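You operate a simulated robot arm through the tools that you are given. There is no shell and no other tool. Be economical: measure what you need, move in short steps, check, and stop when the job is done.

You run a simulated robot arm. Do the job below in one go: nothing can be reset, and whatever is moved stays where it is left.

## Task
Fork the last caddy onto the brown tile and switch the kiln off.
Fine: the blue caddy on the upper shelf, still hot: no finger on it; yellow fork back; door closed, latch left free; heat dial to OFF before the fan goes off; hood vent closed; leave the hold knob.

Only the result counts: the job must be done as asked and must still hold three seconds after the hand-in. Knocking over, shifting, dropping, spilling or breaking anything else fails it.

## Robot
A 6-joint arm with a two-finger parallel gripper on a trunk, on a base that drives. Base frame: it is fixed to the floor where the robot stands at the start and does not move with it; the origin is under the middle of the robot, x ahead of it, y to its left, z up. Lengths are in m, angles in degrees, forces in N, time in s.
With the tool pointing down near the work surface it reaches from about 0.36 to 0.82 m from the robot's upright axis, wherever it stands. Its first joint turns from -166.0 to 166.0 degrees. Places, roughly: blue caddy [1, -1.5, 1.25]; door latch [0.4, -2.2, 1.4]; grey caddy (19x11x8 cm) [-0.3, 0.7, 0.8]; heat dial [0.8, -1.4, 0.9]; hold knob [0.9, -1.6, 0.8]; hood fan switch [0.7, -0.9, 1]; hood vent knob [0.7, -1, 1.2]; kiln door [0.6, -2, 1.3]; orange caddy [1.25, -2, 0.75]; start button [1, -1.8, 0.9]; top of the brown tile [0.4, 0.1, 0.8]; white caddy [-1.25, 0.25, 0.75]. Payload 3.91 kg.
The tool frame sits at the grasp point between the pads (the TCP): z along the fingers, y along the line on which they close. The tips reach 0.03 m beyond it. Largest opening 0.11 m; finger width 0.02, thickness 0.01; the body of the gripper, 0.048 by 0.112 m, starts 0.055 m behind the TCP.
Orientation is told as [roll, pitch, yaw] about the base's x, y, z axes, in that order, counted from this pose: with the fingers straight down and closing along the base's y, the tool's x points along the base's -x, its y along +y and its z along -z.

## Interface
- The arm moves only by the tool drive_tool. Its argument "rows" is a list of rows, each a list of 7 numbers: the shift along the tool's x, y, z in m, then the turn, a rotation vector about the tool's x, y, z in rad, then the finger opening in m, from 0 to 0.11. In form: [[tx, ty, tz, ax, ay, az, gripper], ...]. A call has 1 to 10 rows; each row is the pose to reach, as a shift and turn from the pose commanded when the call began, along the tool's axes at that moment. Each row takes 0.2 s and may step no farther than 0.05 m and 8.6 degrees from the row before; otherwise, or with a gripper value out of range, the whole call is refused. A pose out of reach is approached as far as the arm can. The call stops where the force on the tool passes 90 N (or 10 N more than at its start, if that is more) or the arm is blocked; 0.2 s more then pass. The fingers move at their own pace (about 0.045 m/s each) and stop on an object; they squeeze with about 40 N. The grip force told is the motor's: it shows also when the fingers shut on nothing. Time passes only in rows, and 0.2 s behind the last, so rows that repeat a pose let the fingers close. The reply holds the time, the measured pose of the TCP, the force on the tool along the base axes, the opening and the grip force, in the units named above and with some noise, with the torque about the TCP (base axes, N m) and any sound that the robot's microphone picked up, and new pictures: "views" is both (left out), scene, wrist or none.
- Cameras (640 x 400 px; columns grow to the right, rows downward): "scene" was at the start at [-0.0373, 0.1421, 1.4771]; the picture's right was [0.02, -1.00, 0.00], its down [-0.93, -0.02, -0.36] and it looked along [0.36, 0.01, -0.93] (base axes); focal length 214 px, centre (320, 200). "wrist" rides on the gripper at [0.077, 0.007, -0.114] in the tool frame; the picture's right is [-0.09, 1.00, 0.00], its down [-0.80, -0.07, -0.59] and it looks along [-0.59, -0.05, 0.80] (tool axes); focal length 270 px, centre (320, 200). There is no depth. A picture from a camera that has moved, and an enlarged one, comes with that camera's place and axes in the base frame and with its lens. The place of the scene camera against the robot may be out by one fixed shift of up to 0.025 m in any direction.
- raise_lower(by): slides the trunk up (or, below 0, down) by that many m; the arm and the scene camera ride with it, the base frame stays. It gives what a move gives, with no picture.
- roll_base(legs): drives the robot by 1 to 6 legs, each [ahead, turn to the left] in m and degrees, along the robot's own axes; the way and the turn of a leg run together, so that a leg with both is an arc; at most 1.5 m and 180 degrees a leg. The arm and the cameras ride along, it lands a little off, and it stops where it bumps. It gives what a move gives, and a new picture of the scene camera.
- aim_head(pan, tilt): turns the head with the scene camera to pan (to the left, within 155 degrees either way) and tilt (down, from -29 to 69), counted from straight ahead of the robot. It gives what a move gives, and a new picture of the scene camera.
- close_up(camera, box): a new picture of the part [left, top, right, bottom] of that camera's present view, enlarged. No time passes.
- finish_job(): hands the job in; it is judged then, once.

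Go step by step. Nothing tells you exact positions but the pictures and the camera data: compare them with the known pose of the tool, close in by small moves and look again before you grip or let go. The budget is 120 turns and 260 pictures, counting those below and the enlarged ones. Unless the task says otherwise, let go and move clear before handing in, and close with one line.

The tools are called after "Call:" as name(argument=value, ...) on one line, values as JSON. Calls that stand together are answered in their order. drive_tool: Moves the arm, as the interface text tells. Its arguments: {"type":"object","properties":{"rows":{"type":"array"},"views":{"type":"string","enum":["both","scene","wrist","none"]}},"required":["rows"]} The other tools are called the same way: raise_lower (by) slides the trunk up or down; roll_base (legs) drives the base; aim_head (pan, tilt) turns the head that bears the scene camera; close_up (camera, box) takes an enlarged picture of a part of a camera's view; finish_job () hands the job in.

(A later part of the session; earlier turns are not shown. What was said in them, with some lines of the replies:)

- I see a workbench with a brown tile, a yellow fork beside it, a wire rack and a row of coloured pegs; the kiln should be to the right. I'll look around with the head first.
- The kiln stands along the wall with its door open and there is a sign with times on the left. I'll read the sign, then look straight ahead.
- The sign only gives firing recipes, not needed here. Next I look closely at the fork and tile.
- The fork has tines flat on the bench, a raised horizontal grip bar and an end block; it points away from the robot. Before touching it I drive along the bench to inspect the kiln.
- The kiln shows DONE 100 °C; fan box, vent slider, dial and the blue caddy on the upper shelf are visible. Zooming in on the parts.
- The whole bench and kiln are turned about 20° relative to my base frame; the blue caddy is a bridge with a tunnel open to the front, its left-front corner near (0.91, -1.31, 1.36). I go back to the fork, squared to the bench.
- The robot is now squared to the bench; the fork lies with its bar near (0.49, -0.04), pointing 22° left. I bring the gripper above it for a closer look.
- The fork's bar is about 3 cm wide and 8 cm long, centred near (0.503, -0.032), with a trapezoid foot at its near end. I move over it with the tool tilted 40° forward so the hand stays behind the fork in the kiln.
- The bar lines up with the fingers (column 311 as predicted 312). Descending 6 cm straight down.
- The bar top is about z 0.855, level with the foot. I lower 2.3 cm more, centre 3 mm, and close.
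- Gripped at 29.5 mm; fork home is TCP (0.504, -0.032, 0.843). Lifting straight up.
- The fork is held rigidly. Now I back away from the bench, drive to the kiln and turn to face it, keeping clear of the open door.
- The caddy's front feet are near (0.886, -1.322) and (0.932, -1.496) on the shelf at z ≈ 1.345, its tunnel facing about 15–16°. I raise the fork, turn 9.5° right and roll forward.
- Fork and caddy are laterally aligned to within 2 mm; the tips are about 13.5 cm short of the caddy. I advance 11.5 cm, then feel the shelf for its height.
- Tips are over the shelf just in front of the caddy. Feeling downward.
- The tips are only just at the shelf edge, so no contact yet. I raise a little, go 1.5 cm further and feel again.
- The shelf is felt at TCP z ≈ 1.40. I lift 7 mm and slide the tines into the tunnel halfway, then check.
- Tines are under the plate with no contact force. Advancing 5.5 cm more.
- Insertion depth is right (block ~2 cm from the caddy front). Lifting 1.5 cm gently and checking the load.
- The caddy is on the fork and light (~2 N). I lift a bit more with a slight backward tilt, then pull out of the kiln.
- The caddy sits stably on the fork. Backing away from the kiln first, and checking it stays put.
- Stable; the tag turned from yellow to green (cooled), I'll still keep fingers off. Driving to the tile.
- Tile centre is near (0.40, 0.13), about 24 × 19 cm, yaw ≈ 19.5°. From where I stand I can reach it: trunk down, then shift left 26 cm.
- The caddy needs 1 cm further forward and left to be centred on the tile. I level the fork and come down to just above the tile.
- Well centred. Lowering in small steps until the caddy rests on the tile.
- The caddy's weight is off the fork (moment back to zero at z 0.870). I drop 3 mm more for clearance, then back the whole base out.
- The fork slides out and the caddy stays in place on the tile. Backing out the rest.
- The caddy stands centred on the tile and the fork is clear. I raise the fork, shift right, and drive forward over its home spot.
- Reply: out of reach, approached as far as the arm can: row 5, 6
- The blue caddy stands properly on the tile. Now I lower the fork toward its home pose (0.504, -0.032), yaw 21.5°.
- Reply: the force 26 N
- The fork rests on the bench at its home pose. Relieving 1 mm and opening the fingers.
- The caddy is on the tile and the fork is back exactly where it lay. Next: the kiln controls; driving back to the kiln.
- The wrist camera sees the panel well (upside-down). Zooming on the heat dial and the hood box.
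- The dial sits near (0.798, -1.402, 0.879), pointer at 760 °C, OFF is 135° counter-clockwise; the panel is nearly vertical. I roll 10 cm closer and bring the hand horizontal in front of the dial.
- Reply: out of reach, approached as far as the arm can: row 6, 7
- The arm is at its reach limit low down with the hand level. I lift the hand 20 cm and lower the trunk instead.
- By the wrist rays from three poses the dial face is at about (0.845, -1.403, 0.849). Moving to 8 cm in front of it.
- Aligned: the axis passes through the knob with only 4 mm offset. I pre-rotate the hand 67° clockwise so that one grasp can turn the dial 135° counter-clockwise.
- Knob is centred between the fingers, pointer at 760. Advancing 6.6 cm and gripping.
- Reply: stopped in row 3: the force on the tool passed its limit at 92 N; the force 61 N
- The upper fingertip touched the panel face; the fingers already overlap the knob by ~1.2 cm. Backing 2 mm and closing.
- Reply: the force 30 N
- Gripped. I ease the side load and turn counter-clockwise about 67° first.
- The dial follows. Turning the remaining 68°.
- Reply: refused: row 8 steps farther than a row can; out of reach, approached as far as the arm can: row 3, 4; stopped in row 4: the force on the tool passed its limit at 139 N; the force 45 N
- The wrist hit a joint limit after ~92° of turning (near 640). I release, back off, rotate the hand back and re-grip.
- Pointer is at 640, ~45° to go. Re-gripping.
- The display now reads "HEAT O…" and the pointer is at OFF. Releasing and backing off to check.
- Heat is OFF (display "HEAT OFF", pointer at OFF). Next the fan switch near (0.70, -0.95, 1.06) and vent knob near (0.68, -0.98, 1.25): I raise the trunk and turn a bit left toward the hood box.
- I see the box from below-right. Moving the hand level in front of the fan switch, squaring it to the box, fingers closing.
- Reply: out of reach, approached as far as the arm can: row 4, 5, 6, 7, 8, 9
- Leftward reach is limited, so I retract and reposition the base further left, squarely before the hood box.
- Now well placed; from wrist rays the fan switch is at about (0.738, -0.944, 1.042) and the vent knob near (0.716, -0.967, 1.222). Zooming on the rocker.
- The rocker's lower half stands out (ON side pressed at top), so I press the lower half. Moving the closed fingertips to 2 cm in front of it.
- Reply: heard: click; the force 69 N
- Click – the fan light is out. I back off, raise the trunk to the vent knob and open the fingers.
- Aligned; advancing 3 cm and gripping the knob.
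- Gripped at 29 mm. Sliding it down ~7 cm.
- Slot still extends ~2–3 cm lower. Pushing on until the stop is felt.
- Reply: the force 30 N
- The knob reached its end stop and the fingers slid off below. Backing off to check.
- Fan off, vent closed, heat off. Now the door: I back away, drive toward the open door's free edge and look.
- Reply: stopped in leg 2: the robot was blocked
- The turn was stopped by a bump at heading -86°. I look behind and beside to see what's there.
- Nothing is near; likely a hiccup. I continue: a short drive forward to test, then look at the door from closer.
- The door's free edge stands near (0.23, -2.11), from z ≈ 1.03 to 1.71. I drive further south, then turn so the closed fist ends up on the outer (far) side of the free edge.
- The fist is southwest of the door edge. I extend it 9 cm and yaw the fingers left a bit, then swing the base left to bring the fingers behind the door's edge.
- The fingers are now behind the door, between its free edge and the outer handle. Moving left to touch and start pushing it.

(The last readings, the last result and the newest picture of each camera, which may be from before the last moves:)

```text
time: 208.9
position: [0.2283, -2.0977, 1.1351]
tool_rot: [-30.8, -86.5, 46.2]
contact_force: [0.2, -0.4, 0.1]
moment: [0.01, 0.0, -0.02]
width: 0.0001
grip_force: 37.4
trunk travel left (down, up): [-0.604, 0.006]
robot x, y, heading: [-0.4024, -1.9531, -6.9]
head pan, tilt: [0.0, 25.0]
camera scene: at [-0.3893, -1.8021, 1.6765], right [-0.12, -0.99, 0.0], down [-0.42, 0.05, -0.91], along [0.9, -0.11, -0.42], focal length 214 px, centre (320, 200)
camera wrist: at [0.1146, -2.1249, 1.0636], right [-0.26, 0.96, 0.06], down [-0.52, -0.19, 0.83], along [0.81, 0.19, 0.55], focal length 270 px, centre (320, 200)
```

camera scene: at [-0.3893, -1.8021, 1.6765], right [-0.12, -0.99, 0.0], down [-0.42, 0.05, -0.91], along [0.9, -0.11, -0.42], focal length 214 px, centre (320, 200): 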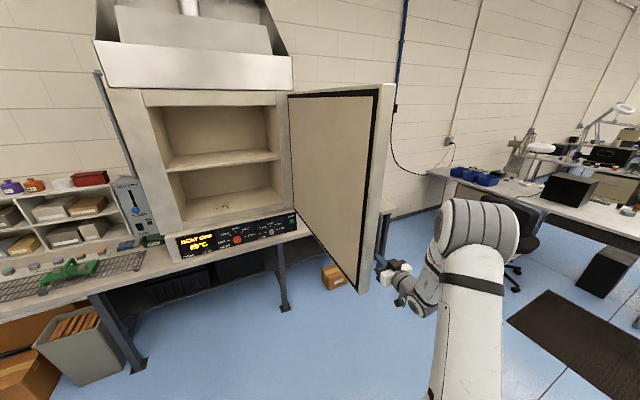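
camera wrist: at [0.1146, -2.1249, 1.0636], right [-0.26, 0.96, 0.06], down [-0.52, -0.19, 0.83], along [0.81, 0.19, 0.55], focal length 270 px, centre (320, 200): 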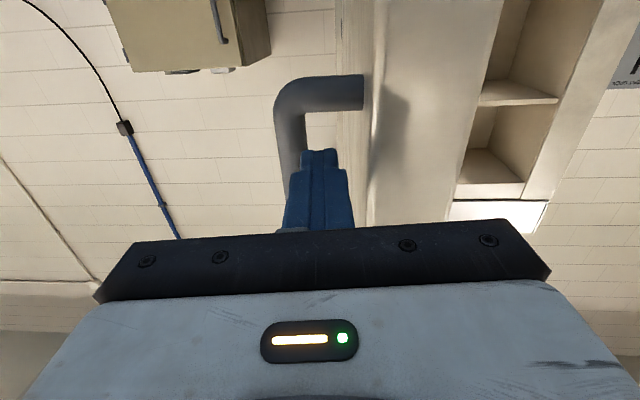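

The door moves easily. Continuing by swinging the base left 20°.

Call:
roll_base(legs=[[0, 20]])

Call:
close_up(camera="wrist", box=[0, 0, 640, 400])

```text
time: 210.4
position: [0.236, -1.906, 1.1334]
tool_rot: [-2.8, -86.7, 32.3]
contact_force: [-53.8, -24.0, 18.5]
moment: [-0.4, 0.05, -13.21]
width: 0.0001
grip_force: 36.7
trunk travel left (down, up): [-0.604, 0.006]
robot x, y, heading: [-0.399, -1.9458, 9.9]
head pan, tilt: [0.0, 25.0]
stopped in leg 1: the force on the tool passed its limit at 100 N (the readings are from after the stop); the commanded pose is now the measured one
camera scene: at [-0.445, -1.8034, 1.6771], right [0.17, -0.99, 0.0], down [-0.41, -0.07, -0.91], along [0.9, 0.16, -0.41], focal length 214 px, centre (320, 200)
```

scene: 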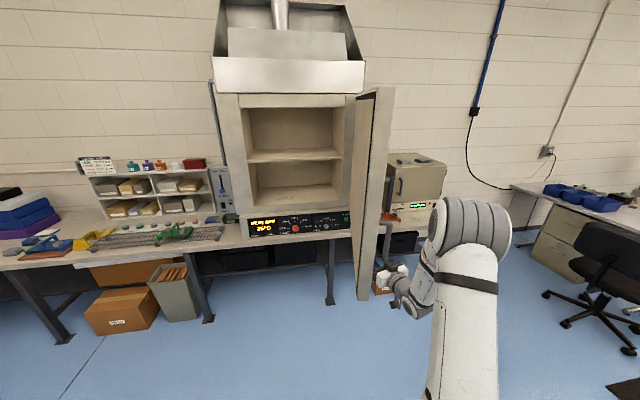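

```text
1.00 times, centred on (320, 200) of wrist (not enlarged: the box is as wide or as high as the picture)
camera zoom: at [0.1299, -1.9588, 1.0641], right [-0.49, 0.87, 0.09], down [-0.44, -0.33, 0.83], along [0.75, 0.37, 0.55], focal length 270 px, centre (320, 200)
```

zoom: 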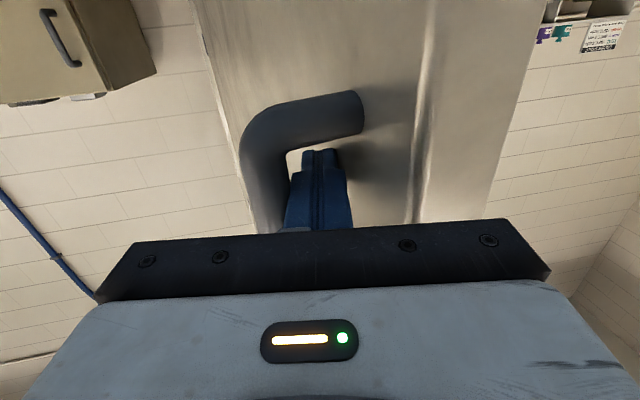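

The fingertips caught inside the door handle. Backing straight out to release.

Call:
drive_tool(rows=[[0, 0, -0.02, 0, 0, 0, 0], [0, 0, -0.05, 0, 0, 0, 0], [0, 0, -0.08, 0, 0, 0, 0]], views="both")

```text
time: 210.9
position: [0.2374, -1.9203, 1.1333]
tool_rot: [-11.8, -87.1, 40.7]
contact_force: [49.1, -0.1, -18.6]
moment: [0.52, 0.69, -5.53]
width: 0.0001
grip_force: 37.1
trunk travel left (down, up): [-0.604, 0.006]
robot x, y, heading: [-0.4032, -1.9536, 9.8]
head pan, tilt: [0.0, 25.0]
stopped in row 2: the force on the tool passed its limit at 111 N (the readings are from after the stop); the commanded pose is now the measured one
camera scene: at [-0.4173, -1.7984, 1.6756], right [0.17, -0.99, 0.0], down [-0.42, -0.07, -0.9], along [0.89, 0.15, -0.43], focal length 214 px, centre (320, 200)
camera wrist: at [0.1309, -1.9736, 1.0631], right [-0.48, 0.87, 0.08], down [-0.45, -0.32, 0.83], along [0.75, 0.36, 0.55], focal length 270 px, centre (320, 200)
```

scene: 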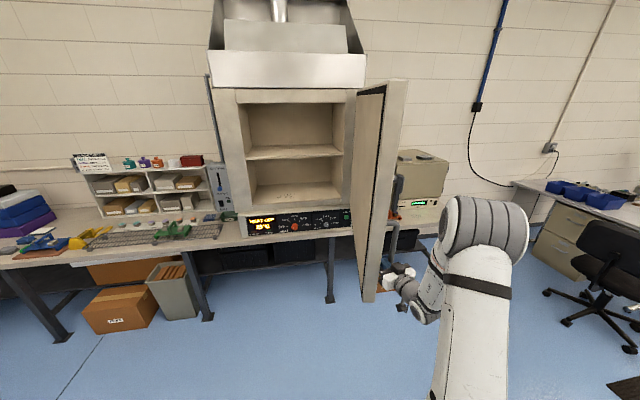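
wrist: 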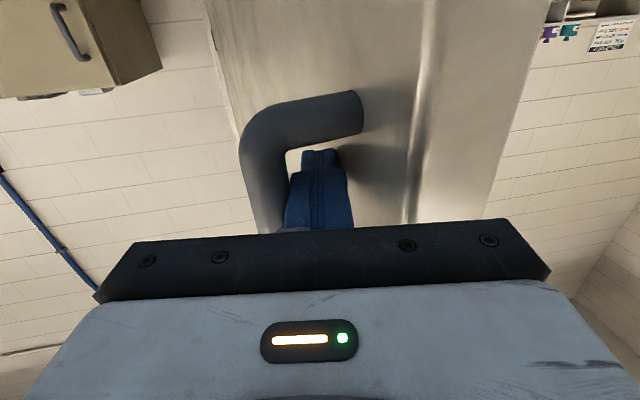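

The fingers are wedged by their yaw against the door; I rotate the hand clockwise to be parallel with the door before withdrawing.

Call:
drive_tool(rows=[[0, 0, 0.01, 0.08, 0, 0, 0], [0, 0, 0.012, 0.16, 0, 0, 0], [0, 0, 0.012, 0.24, 0, 0, 0]], views="wrist")

```text
time: 211.7
position: [0.2433, -1.925, 1.1572]
tool_rot: [-4.4, -87.5, 21.0]
contact_force: [0.5, -1.1, 0.0]
moment: [0.01, 0.01, 0.0]
width: 0.0
grip_force: 37.8
out of reach, approached as far as the arm can: row 2, 3
trunk travel left (down, up): [-0.604, 0.006]
robot x, y, heading: [-0.4018, -1.9499, 9.8]
head pan, tilt: [0.0, 25.0]
camera wrist: at [0.13, -1.9523, 1.0848], right [-0.28, 0.96, 0.08], down [-0.52, -0.22, 0.83], along [0.81, 0.19, 0.56], focal length 270 px, centre (320, 200)
```

wrist: 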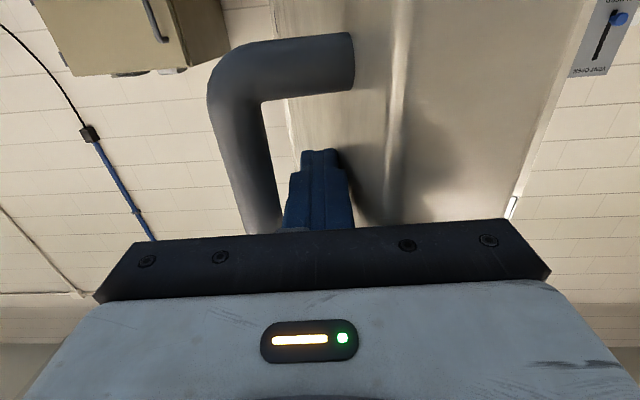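

Free now. Withdrawing.

Call:
drive_tool(rows=[[0, 0, -0.02, 0, 0, 0, 0], [0, -0.005, -0.05, 0, 0, 0, 0], [0, -0.01, -0.08, 0, 0, 0, 0], [0, -0.01, -0.11, 0, 0, 0, 0]], views="both")

```text
time: 212.7
position: [0.1509, -1.9741, 1.1816]
tool_rot: [-18.9, -87.5, 35.0]
contact_force: [0.2, 0.4, 0.1]
moment: [0.0, 0.01, -0.03]
width: 0.0
grip_force: 37.6
out of reach, approached as far as the arm can: row 1, 2, 3, 4
trunk travel left (down, up): [-0.604, 0.006]
robot x, y, heading: [-0.3999, -1.9494, 9.7]
head pan, tilt: [0.0, 25.0]
camera scene: at [-0.4318, -1.7986, 1.6766], right [0.17, -0.99, 0.0], down [-0.42, -0.07, -0.91], along [0.89, 0.15, -0.42], focal length 214 px, centre (320, 200)
camera wrist: at [0.0375, -2.0017, 1.1092], right [-0.27, 0.96, 0.07], down [-0.52, -0.21, 0.83], along [0.81, 0.19, 0.56], focal length 270 px, centre (320, 200)
```

scene: 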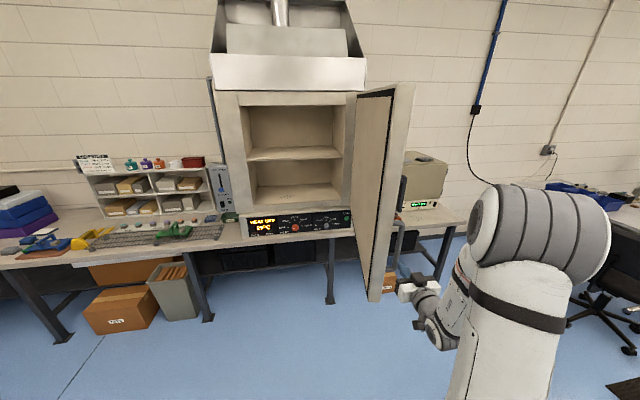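
wrist: 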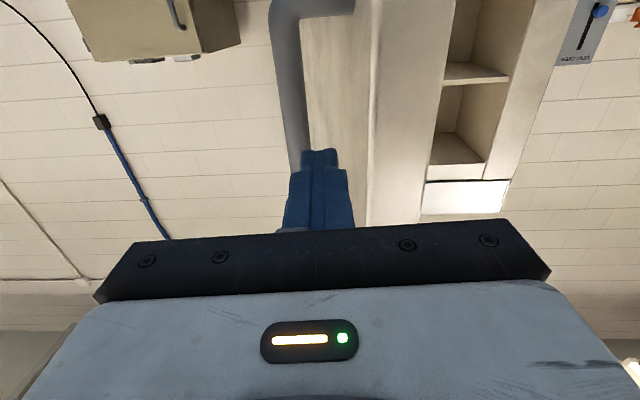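

The hand is free of the handle. I reposition to the southwest so I can push the door's outer face squarely with the fist while driving northeast.

Call:
roll_base(legs=[[0, -73.7], [0.456, 0], [0, 114]])

Call:
close_up(camera="wrist", box=[0, 0, 640, 400])

```text
time: 223.2
position: [0.254, -2.0426, 1.1836]
tool_rot: [3.5, -87.2, 50.4]
contact_force: [-0.4, -0.8, -0.3]
moment: [-0.02, 0.0, 0.0]
width: 0.0001
grip_force: 37.7
trunk travel left (down, up): [-0.604, 0.006]
robot x, y, heading: [-0.1777, -2.3767, 46.9]
head pan, tilt: [0.0, 25.0]
camera scene: at [-0.2997, -2.2626, 1.6766], right [0.73, -0.68, 0.0], down [-0.29, -0.31, -0.91], along [0.62, 0.66, -0.42], focal length 214 px, centre (320, 200)
```

scene: 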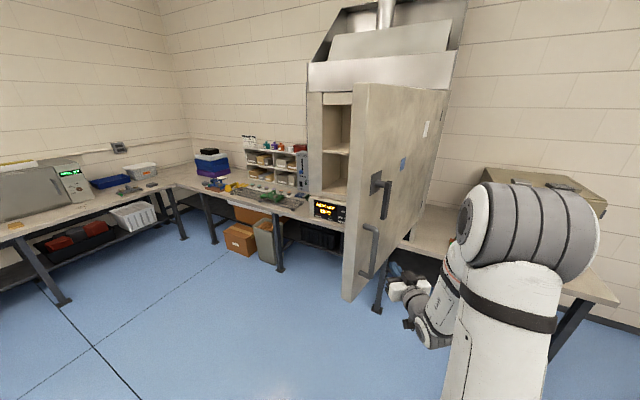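

```text
1.00 times, centred on (320, 200) of wrist (not enlarged: the box is as wide or as high as the picture)
camera zoom: at [0.1804, -2.1345, 1.1123], right [-0.8, 0.59, 0.09], down [-0.27, -0.49, 0.83], along [0.53, 0.64, 0.55], focal length 270 px, centre (320, 200)
```

zoom: 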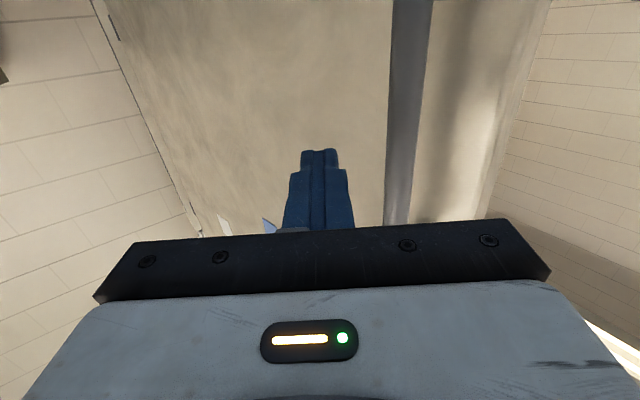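

Now the fist faces the outer face right beside the handle, below the latch lever. Driving forward 35 cm to push the door.

Call:
roll_base(legs=[[0.35, 0]])

Call:
close_up(camera="wrist", box=[0, 0, 640, 400])

```text
time: 225.5
position: [0.4877, -1.7896, 1.1833]
tool_rot: [3.7, -87.3, 50.6]
contact_force: [0.8, 0.1, -0.1]
moment: [0.0, 0.0, -0.02]
width: 0.0001
grip_force: 38.0
trunk travel left (down, up): [-0.604, 0.006]
robot x, y, heading: [0.052, -2.1291, 47.3]
head pan, tilt: [0.0, 25.0]
camera scene: at [-0.0661, -2.012, 1.6766], right [0.73, -0.68, 0.0], down [-0.29, -0.31, -0.91], along [0.61, 0.67, -0.42], focal length 214 px, centre (320, 200)
```

scene: 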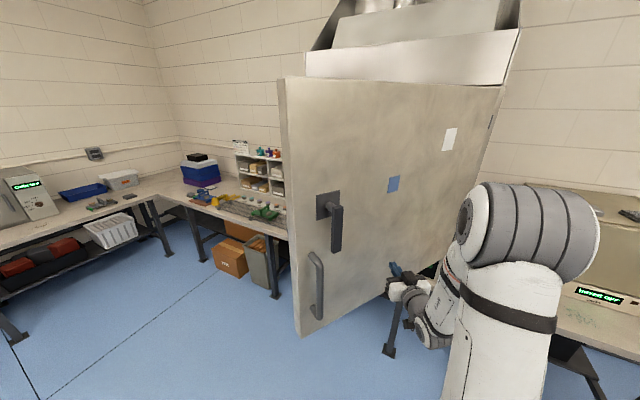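

```text
1.00 times, centred on (320, 200) of wrist (not enlarged: the box is as wide or as high as the picture)
camera zoom: at [0.4127, -1.8814, 1.1121], right [-0.8, 0.59, 0.09], down [-0.27, -0.49, 0.83], along [0.53, 0.64, 0.55], focal length 270 px, centre (320, 200)
```

zoom: 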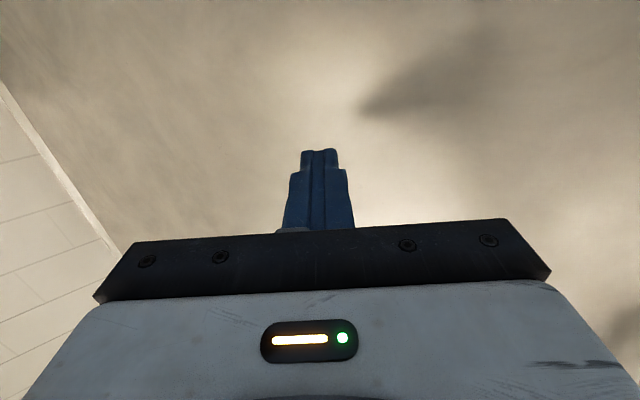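

The door follows. Continuing with a slight left arc.

Call:
roll_base(legs=[[0.22, 12]])

Call:
close_up(camera="wrist", box=[0, 0, 640, 400])

```text
time: 227.2
position: [0.5395, -1.5352, 1.1844]
tool_rot: [9.1, -87.0, 56.8]
contact_force: [0.1, 1.3, -0.7]
moment: [0.03, 0.02, -0.02]
width: 0.0
grip_force: 37.5
trunk travel left (down, up): [-0.604, 0.006]
robot x, y, heading: [0.1897, -1.9571, 59.3]
head pan, tilt: [0.0, 25.0]
camera scene: at [0.0501, -1.8662, 1.6766], right [0.86, -0.51, 0.0], down [-0.22, -0.36, -0.91], along [0.46, 0.78, -0.42], focal length 214 px, centre (320, 200)
```

scene: 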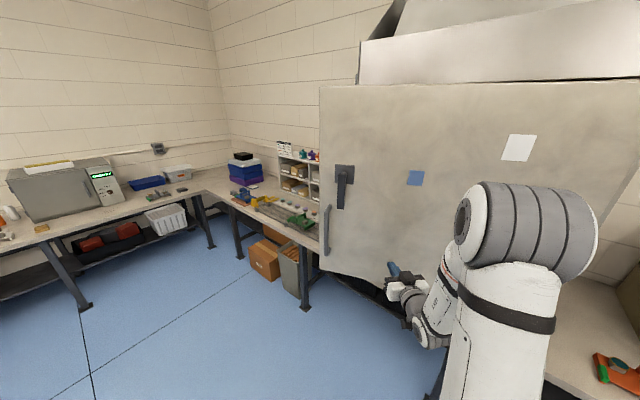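

```text
1.00 times, centred on (320, 200) of wrist (not enlarged: the box is as wide or as high as the picture)
camera zoom: at [0.486, -1.6408, 1.1129], right [-0.91, 0.41, 0.1], down [-0.15, -0.54, 0.83], along [0.39, 0.74, 0.55], focal length 270 px, centre (320, 200)
```

zoom: 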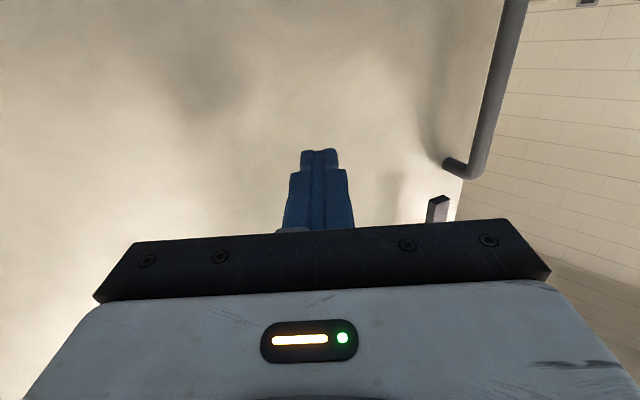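

The door is about 17° from closed. A slightly right-curving push will bring it shut without sliding onto the handle.

Call:
roll_base(legs=[[0.2, -13]])

Call:
close_up(camera="wrist", box=[0, 0, 640, 400])

```text
time: 228.8
position: [0.7464, -1.4586, 1.1836]
tool_rot: [8.3, -87.0, 44.8]
contact_force: [0.2, 0.2, -0.1]
moment: [0.0, 0.02, -0.01]
width: 0.0
grip_force: 37.7
trunk travel left (down, up): [-0.604, 0.006]
robot x, y, heading: [0.3073, -1.7921, 46.0]
head pan, tilt: [0.0, 25.0]
camera scene: at [0.1914, -1.6709, 1.6765], right [0.72, -0.69, 0.0], down [-0.29, -0.31, -0.91], along [0.63, 0.65, -0.42], focal length 214 px, centre (320, 200)
```

scene: 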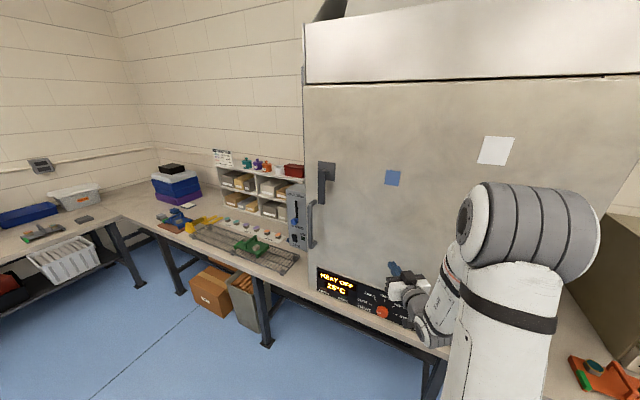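

```text
1.00 times, centred on (320, 200) of wrist (not enlarged: the box is as wide or as high as the picture)
camera zoom: at [0.6722, -1.5501, 1.1126], right [-0.79, 0.6, 0.1], down [-0.27, -0.49, 0.83], along [0.54, 0.63, 0.55], focal length 270 px, centre (320, 200)
```

zoom: 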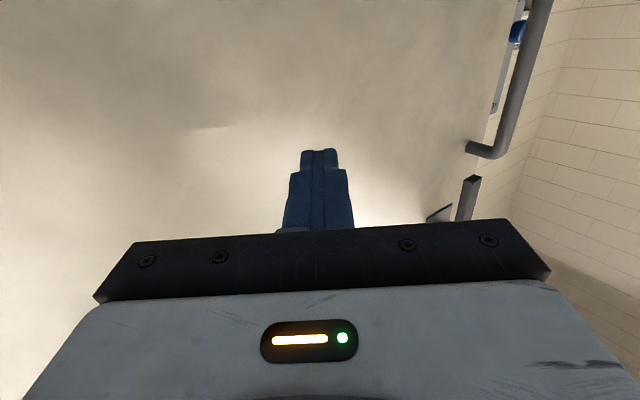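

Nearly shut. I push the last bit with the arm, watching the force.

Call:
drive_tool(rows=[[0, -0.0163, 0.0252, 0, 0, 0, 0], [0, -0.0326, 0.0504, 0, 0, 0, 0]], views="scene")

Call:
close_up(camera="scene", box=[280, 60, 440, 300])

```text
time: 229.3
position: [0.8027, -1.4385, 1.1815]
tool_rot: [9.6, -87.1, 43.7]
contact_force: [0.0, -0.7, 0.3]
moment: [0.01, -0.01, 0.01]
width: 0.0
grip_force: 37.4
trunk travel left (down, up): [-0.604, 0.006]
robot x, y, heading: [0.3042, -1.7886, 45.9]
head pan, tilt: [0.0, 25.0]
camera scene: at [0.1902, -1.674, 1.6766], right [0.72, -0.69, 0.0], down [-0.29, -0.3, -0.91], along [0.63, 0.65, -0.42], focal length 214 px, centre (320, 200)
```

scene: 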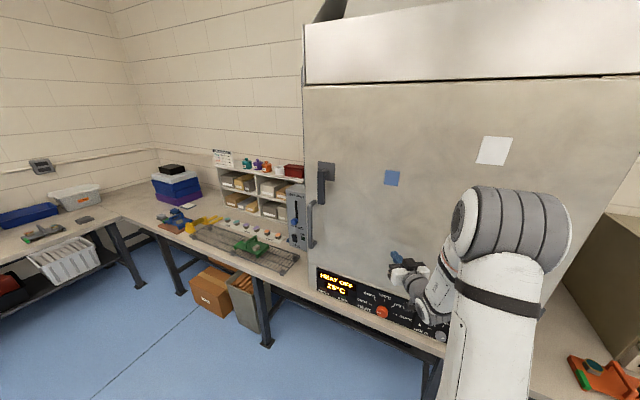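

```text
1.67 times, centred on (360, 180) of scene
camera zoom: at [0.1902, -1.674, 1.6766], right [0.72, -0.69, 0.0], down [-0.29, -0.3, -0.91], along [0.63, 0.65, -0.42], focal length 358 px, centre (253, 233)
```

zoom: 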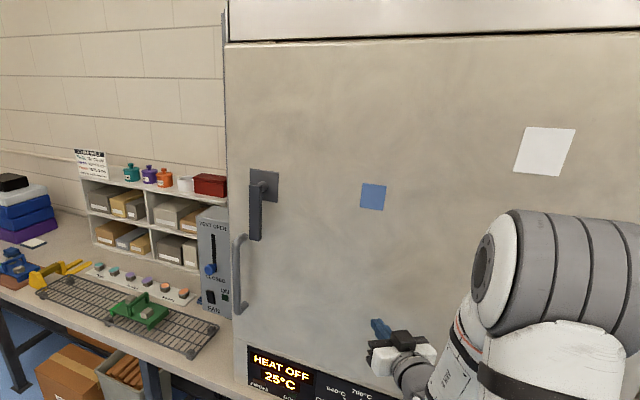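

Call:
drive_tool(rows=[[0, -0.008, 0.0126, 0, 0, 0, 0], [0, -0.0163, 0.0252, 0, 0, 0, 0]], views="none")

Call:
drive_tool(rows=[[0, -0.0055, 0.0084, 0, 0, 0, 0], [0, -0.0109, 0.0168, 0, 0, 0, 0]], views="none")

Call:
drive_tool(rows=[[0, -0.0055, 0.0084, 0, 0, 0, 0], [0, -0.0109, 0.0168, 0, 0, 0, 0]], views="wrist")

```text
time: 229.9
position: [0.8245, -1.4301, 1.1803]
tool_rot: [8.9, -86.8, 44.5]
contact_force: [-37.2, -18.0, -8.6]
moment: [-0.05, -0.05, 0.27]
width: 0.0
grip_force: 37.7
trunk travel left (down, up): [-0.604, 0.006]
robot x, y, heading: [0.3075, -1.7878, 46.1]
head pan, tilt: [0.0, 25.0]
```

```text
time: 230.4
position: [0.8241, -1.4308, 1.1811]
tool_rot: [10.9, -86.6, 42.9]
contact_force: [-50.0, -31.5, 14.0]
moment: [0.49, -0.71, 0.14]
width: 0.0
grip_force: 37.4
trunk travel left (down, up): [-0.604, 0.006]
robot x, y, heading: [0.3084, -1.7889, 46.2]
head pan, tilt: [0.0, 25.0]
stopped in row 2: the force on the tool passed its limit at 98 N (the readings are from after the stop); the commanded pose is now the measured one
```

```text
time: 230.8
position: [0.823, -1.4311, 1.1809]
tool_rot: [10.6, -86.6, 43.8]
contact_force: [-57.7, -41.2, 24.4]
moment: [0.78, -1.02, 0.05]
width: 0.0001
grip_force: 37.8
trunk travel left (down, up): [-0.604, 0.006]
robot x, y, heading: [0.307, -1.7915, 46.4]
head pan, tilt: [0.0, 25.0]
stopped in row 1: the force on the tool passed its limit at 98 N (the readings are from after the stop); the commanded pose is now the measured one
camera wrist: at [0.7497, -1.5229, 1.1096], right [-0.81, 0.58, 0.1], down [-0.25, -0.49, 0.83], along [0.54, 0.65, 0.54], focal length 270 px, centre (320, 200)
```

wrist: 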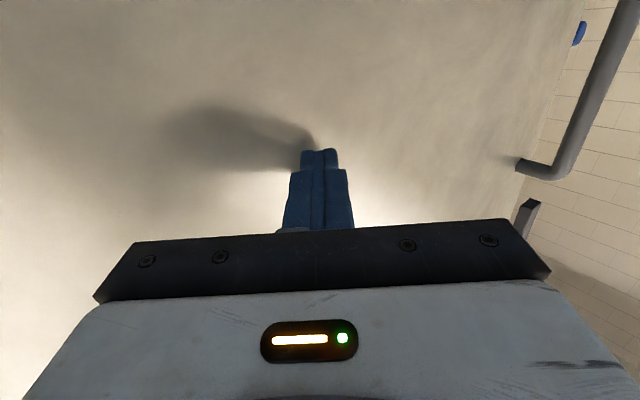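

The door is firmly against its stop. Backing off and checking that it stays closed.

Call:
drive_tool(rows=[[0, 0.005, -0.01, 0, 0, 0, 0], [0, 0.02, -0.04, 0, 0, 0, 0], [0, 0.03, -0.08, 0, 0, 0, 0]], views="none")

Call:
roll_base(legs=[[-0.6, 0]])

Call:
close_up(camera="scene", box=[260, 80, 420, 260])

```text
time: 231.6
position: [0.7625, -1.4665, 1.1762]
tool_rot: [12.2, -85.6, 41.9]
contact_force: [0.2, -0.9, -0.6]
moment: [0.02, 0.0, -0.02]
width: 0.0
grip_force: 37.5
trunk travel left (down, up): [-0.604, 0.006]
robot x, y, heading: [0.3079, -1.7919, 46.1]
head pan, tilt: [0.0, 25.0]
```

```text
time: 235.0
position: [0.3397, -1.901, 1.1764]
tool_rot: [11.9, -85.7, 42.6]
contact_force: [0.5, -0.4, 0.3]
moment: [0.02, 0.02, 0.01]
width: 0.0001
grip_force: 38.0
trunk travel left (down, up): [-0.604, 0.006]
robot x, y, heading: [-0.114, -2.2276, 46.7]
head pan, tilt: [0.0, 25.0]
camera scene: at [-0.2323, -2.1127, 1.6766], right [0.73, -0.69, 0.0], down [-0.29, -0.31, -0.91], along [0.62, 0.66, -0.42], focal length 214 px, centre (320, 200)
```

scene: 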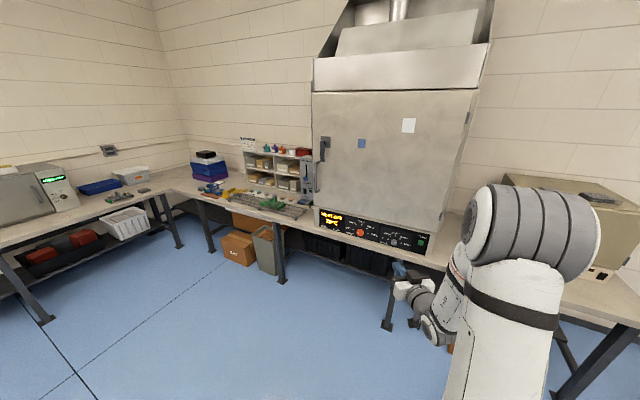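

```text
2.22 times, centred on (340, 170) of scene
camera zoom: at [-0.2323, -2.1127, 1.6766], right [0.73, -0.69, 0.0], down [-0.29, -0.31, -0.91], along [0.62, 0.66, -0.42], focal length 477 px, centre (276, 267)
```

zoom: 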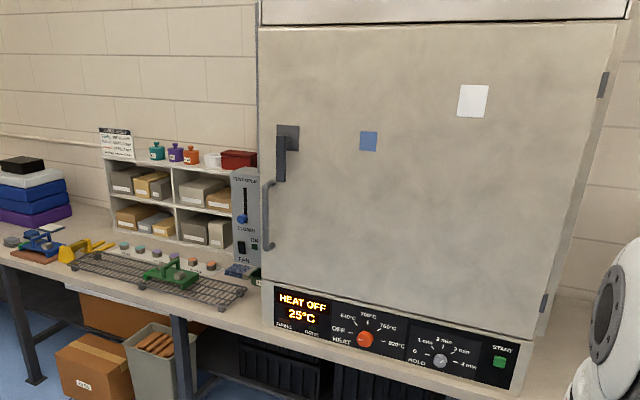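

Door stays shut, latch lever hanging as before. A last zoom at the controls.

Call:
close_up(camera="scene", box=[305, 130, 433, 260])

Call:
close_up(camera="scene", box=[180, 160, 308, 230])

Call:
close_up(camera="scene", box=[300, 120, 364, 200])

```text
3.08 times, centred on (369, 195) of scene
camera zoom: at [-0.2323, -2.1127, 1.6766], right [0.73, -0.69, 0.0], down [-0.29, -0.31, -0.91], along [0.62, 0.66, -0.42], focal length 660 px, centre (169, 215)
```

zoom: 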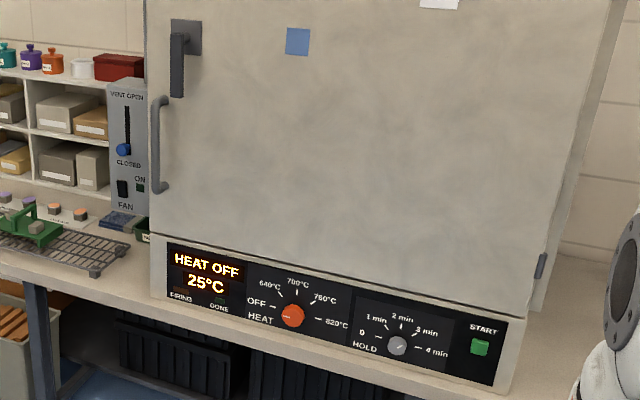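

```text
5.00 times, centred on (244, 195) of scene
camera zoom: at [-0.2323, -2.1127, 1.6766], right [0.73, -0.69, 0.0], down [-0.29, -0.31, -0.91], along [0.62, 0.66, -0.42], focal length 1072 px, centre (700, 225)
```

zoom: 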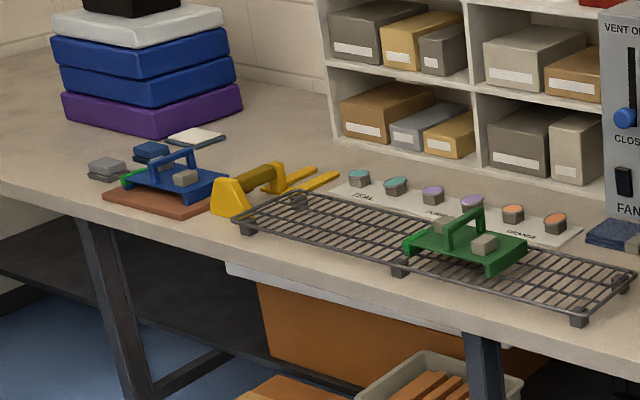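

```text
5.00 times, centred on (332, 160) of scene
camera zoom: at [-0.2323, -2.1127, 1.6766], right [0.73, -0.69, 0.0], down [-0.29, -0.31, -0.91], along [0.62, 0.66, -0.42], focal length 1072 px, centre (260, 400)
```

zoom: 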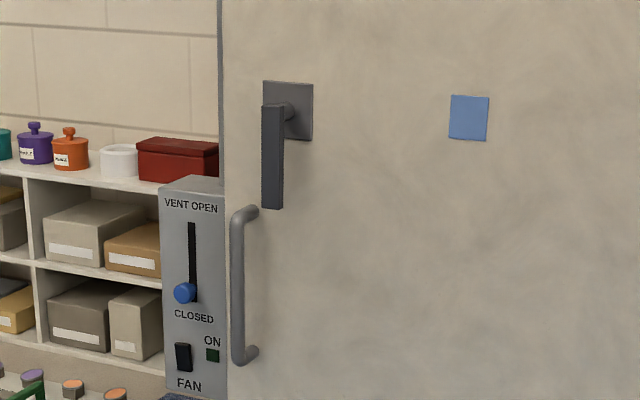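

Everything checks out: caddy on the tile, fork back, door closed with the latch free, heat OFF before the fan, vent closed, hold knob untouched. Handing in.

Call:
finish_job()

```text
The job is handed in.
```

The blue caddy is on the brown tile, no finger touched it, and the yellow fork is back where it lay. The heat dial went to OFF before the fan, the vent is at its closed stop, the door is shut with the latch free, and the hold knob was not touched.
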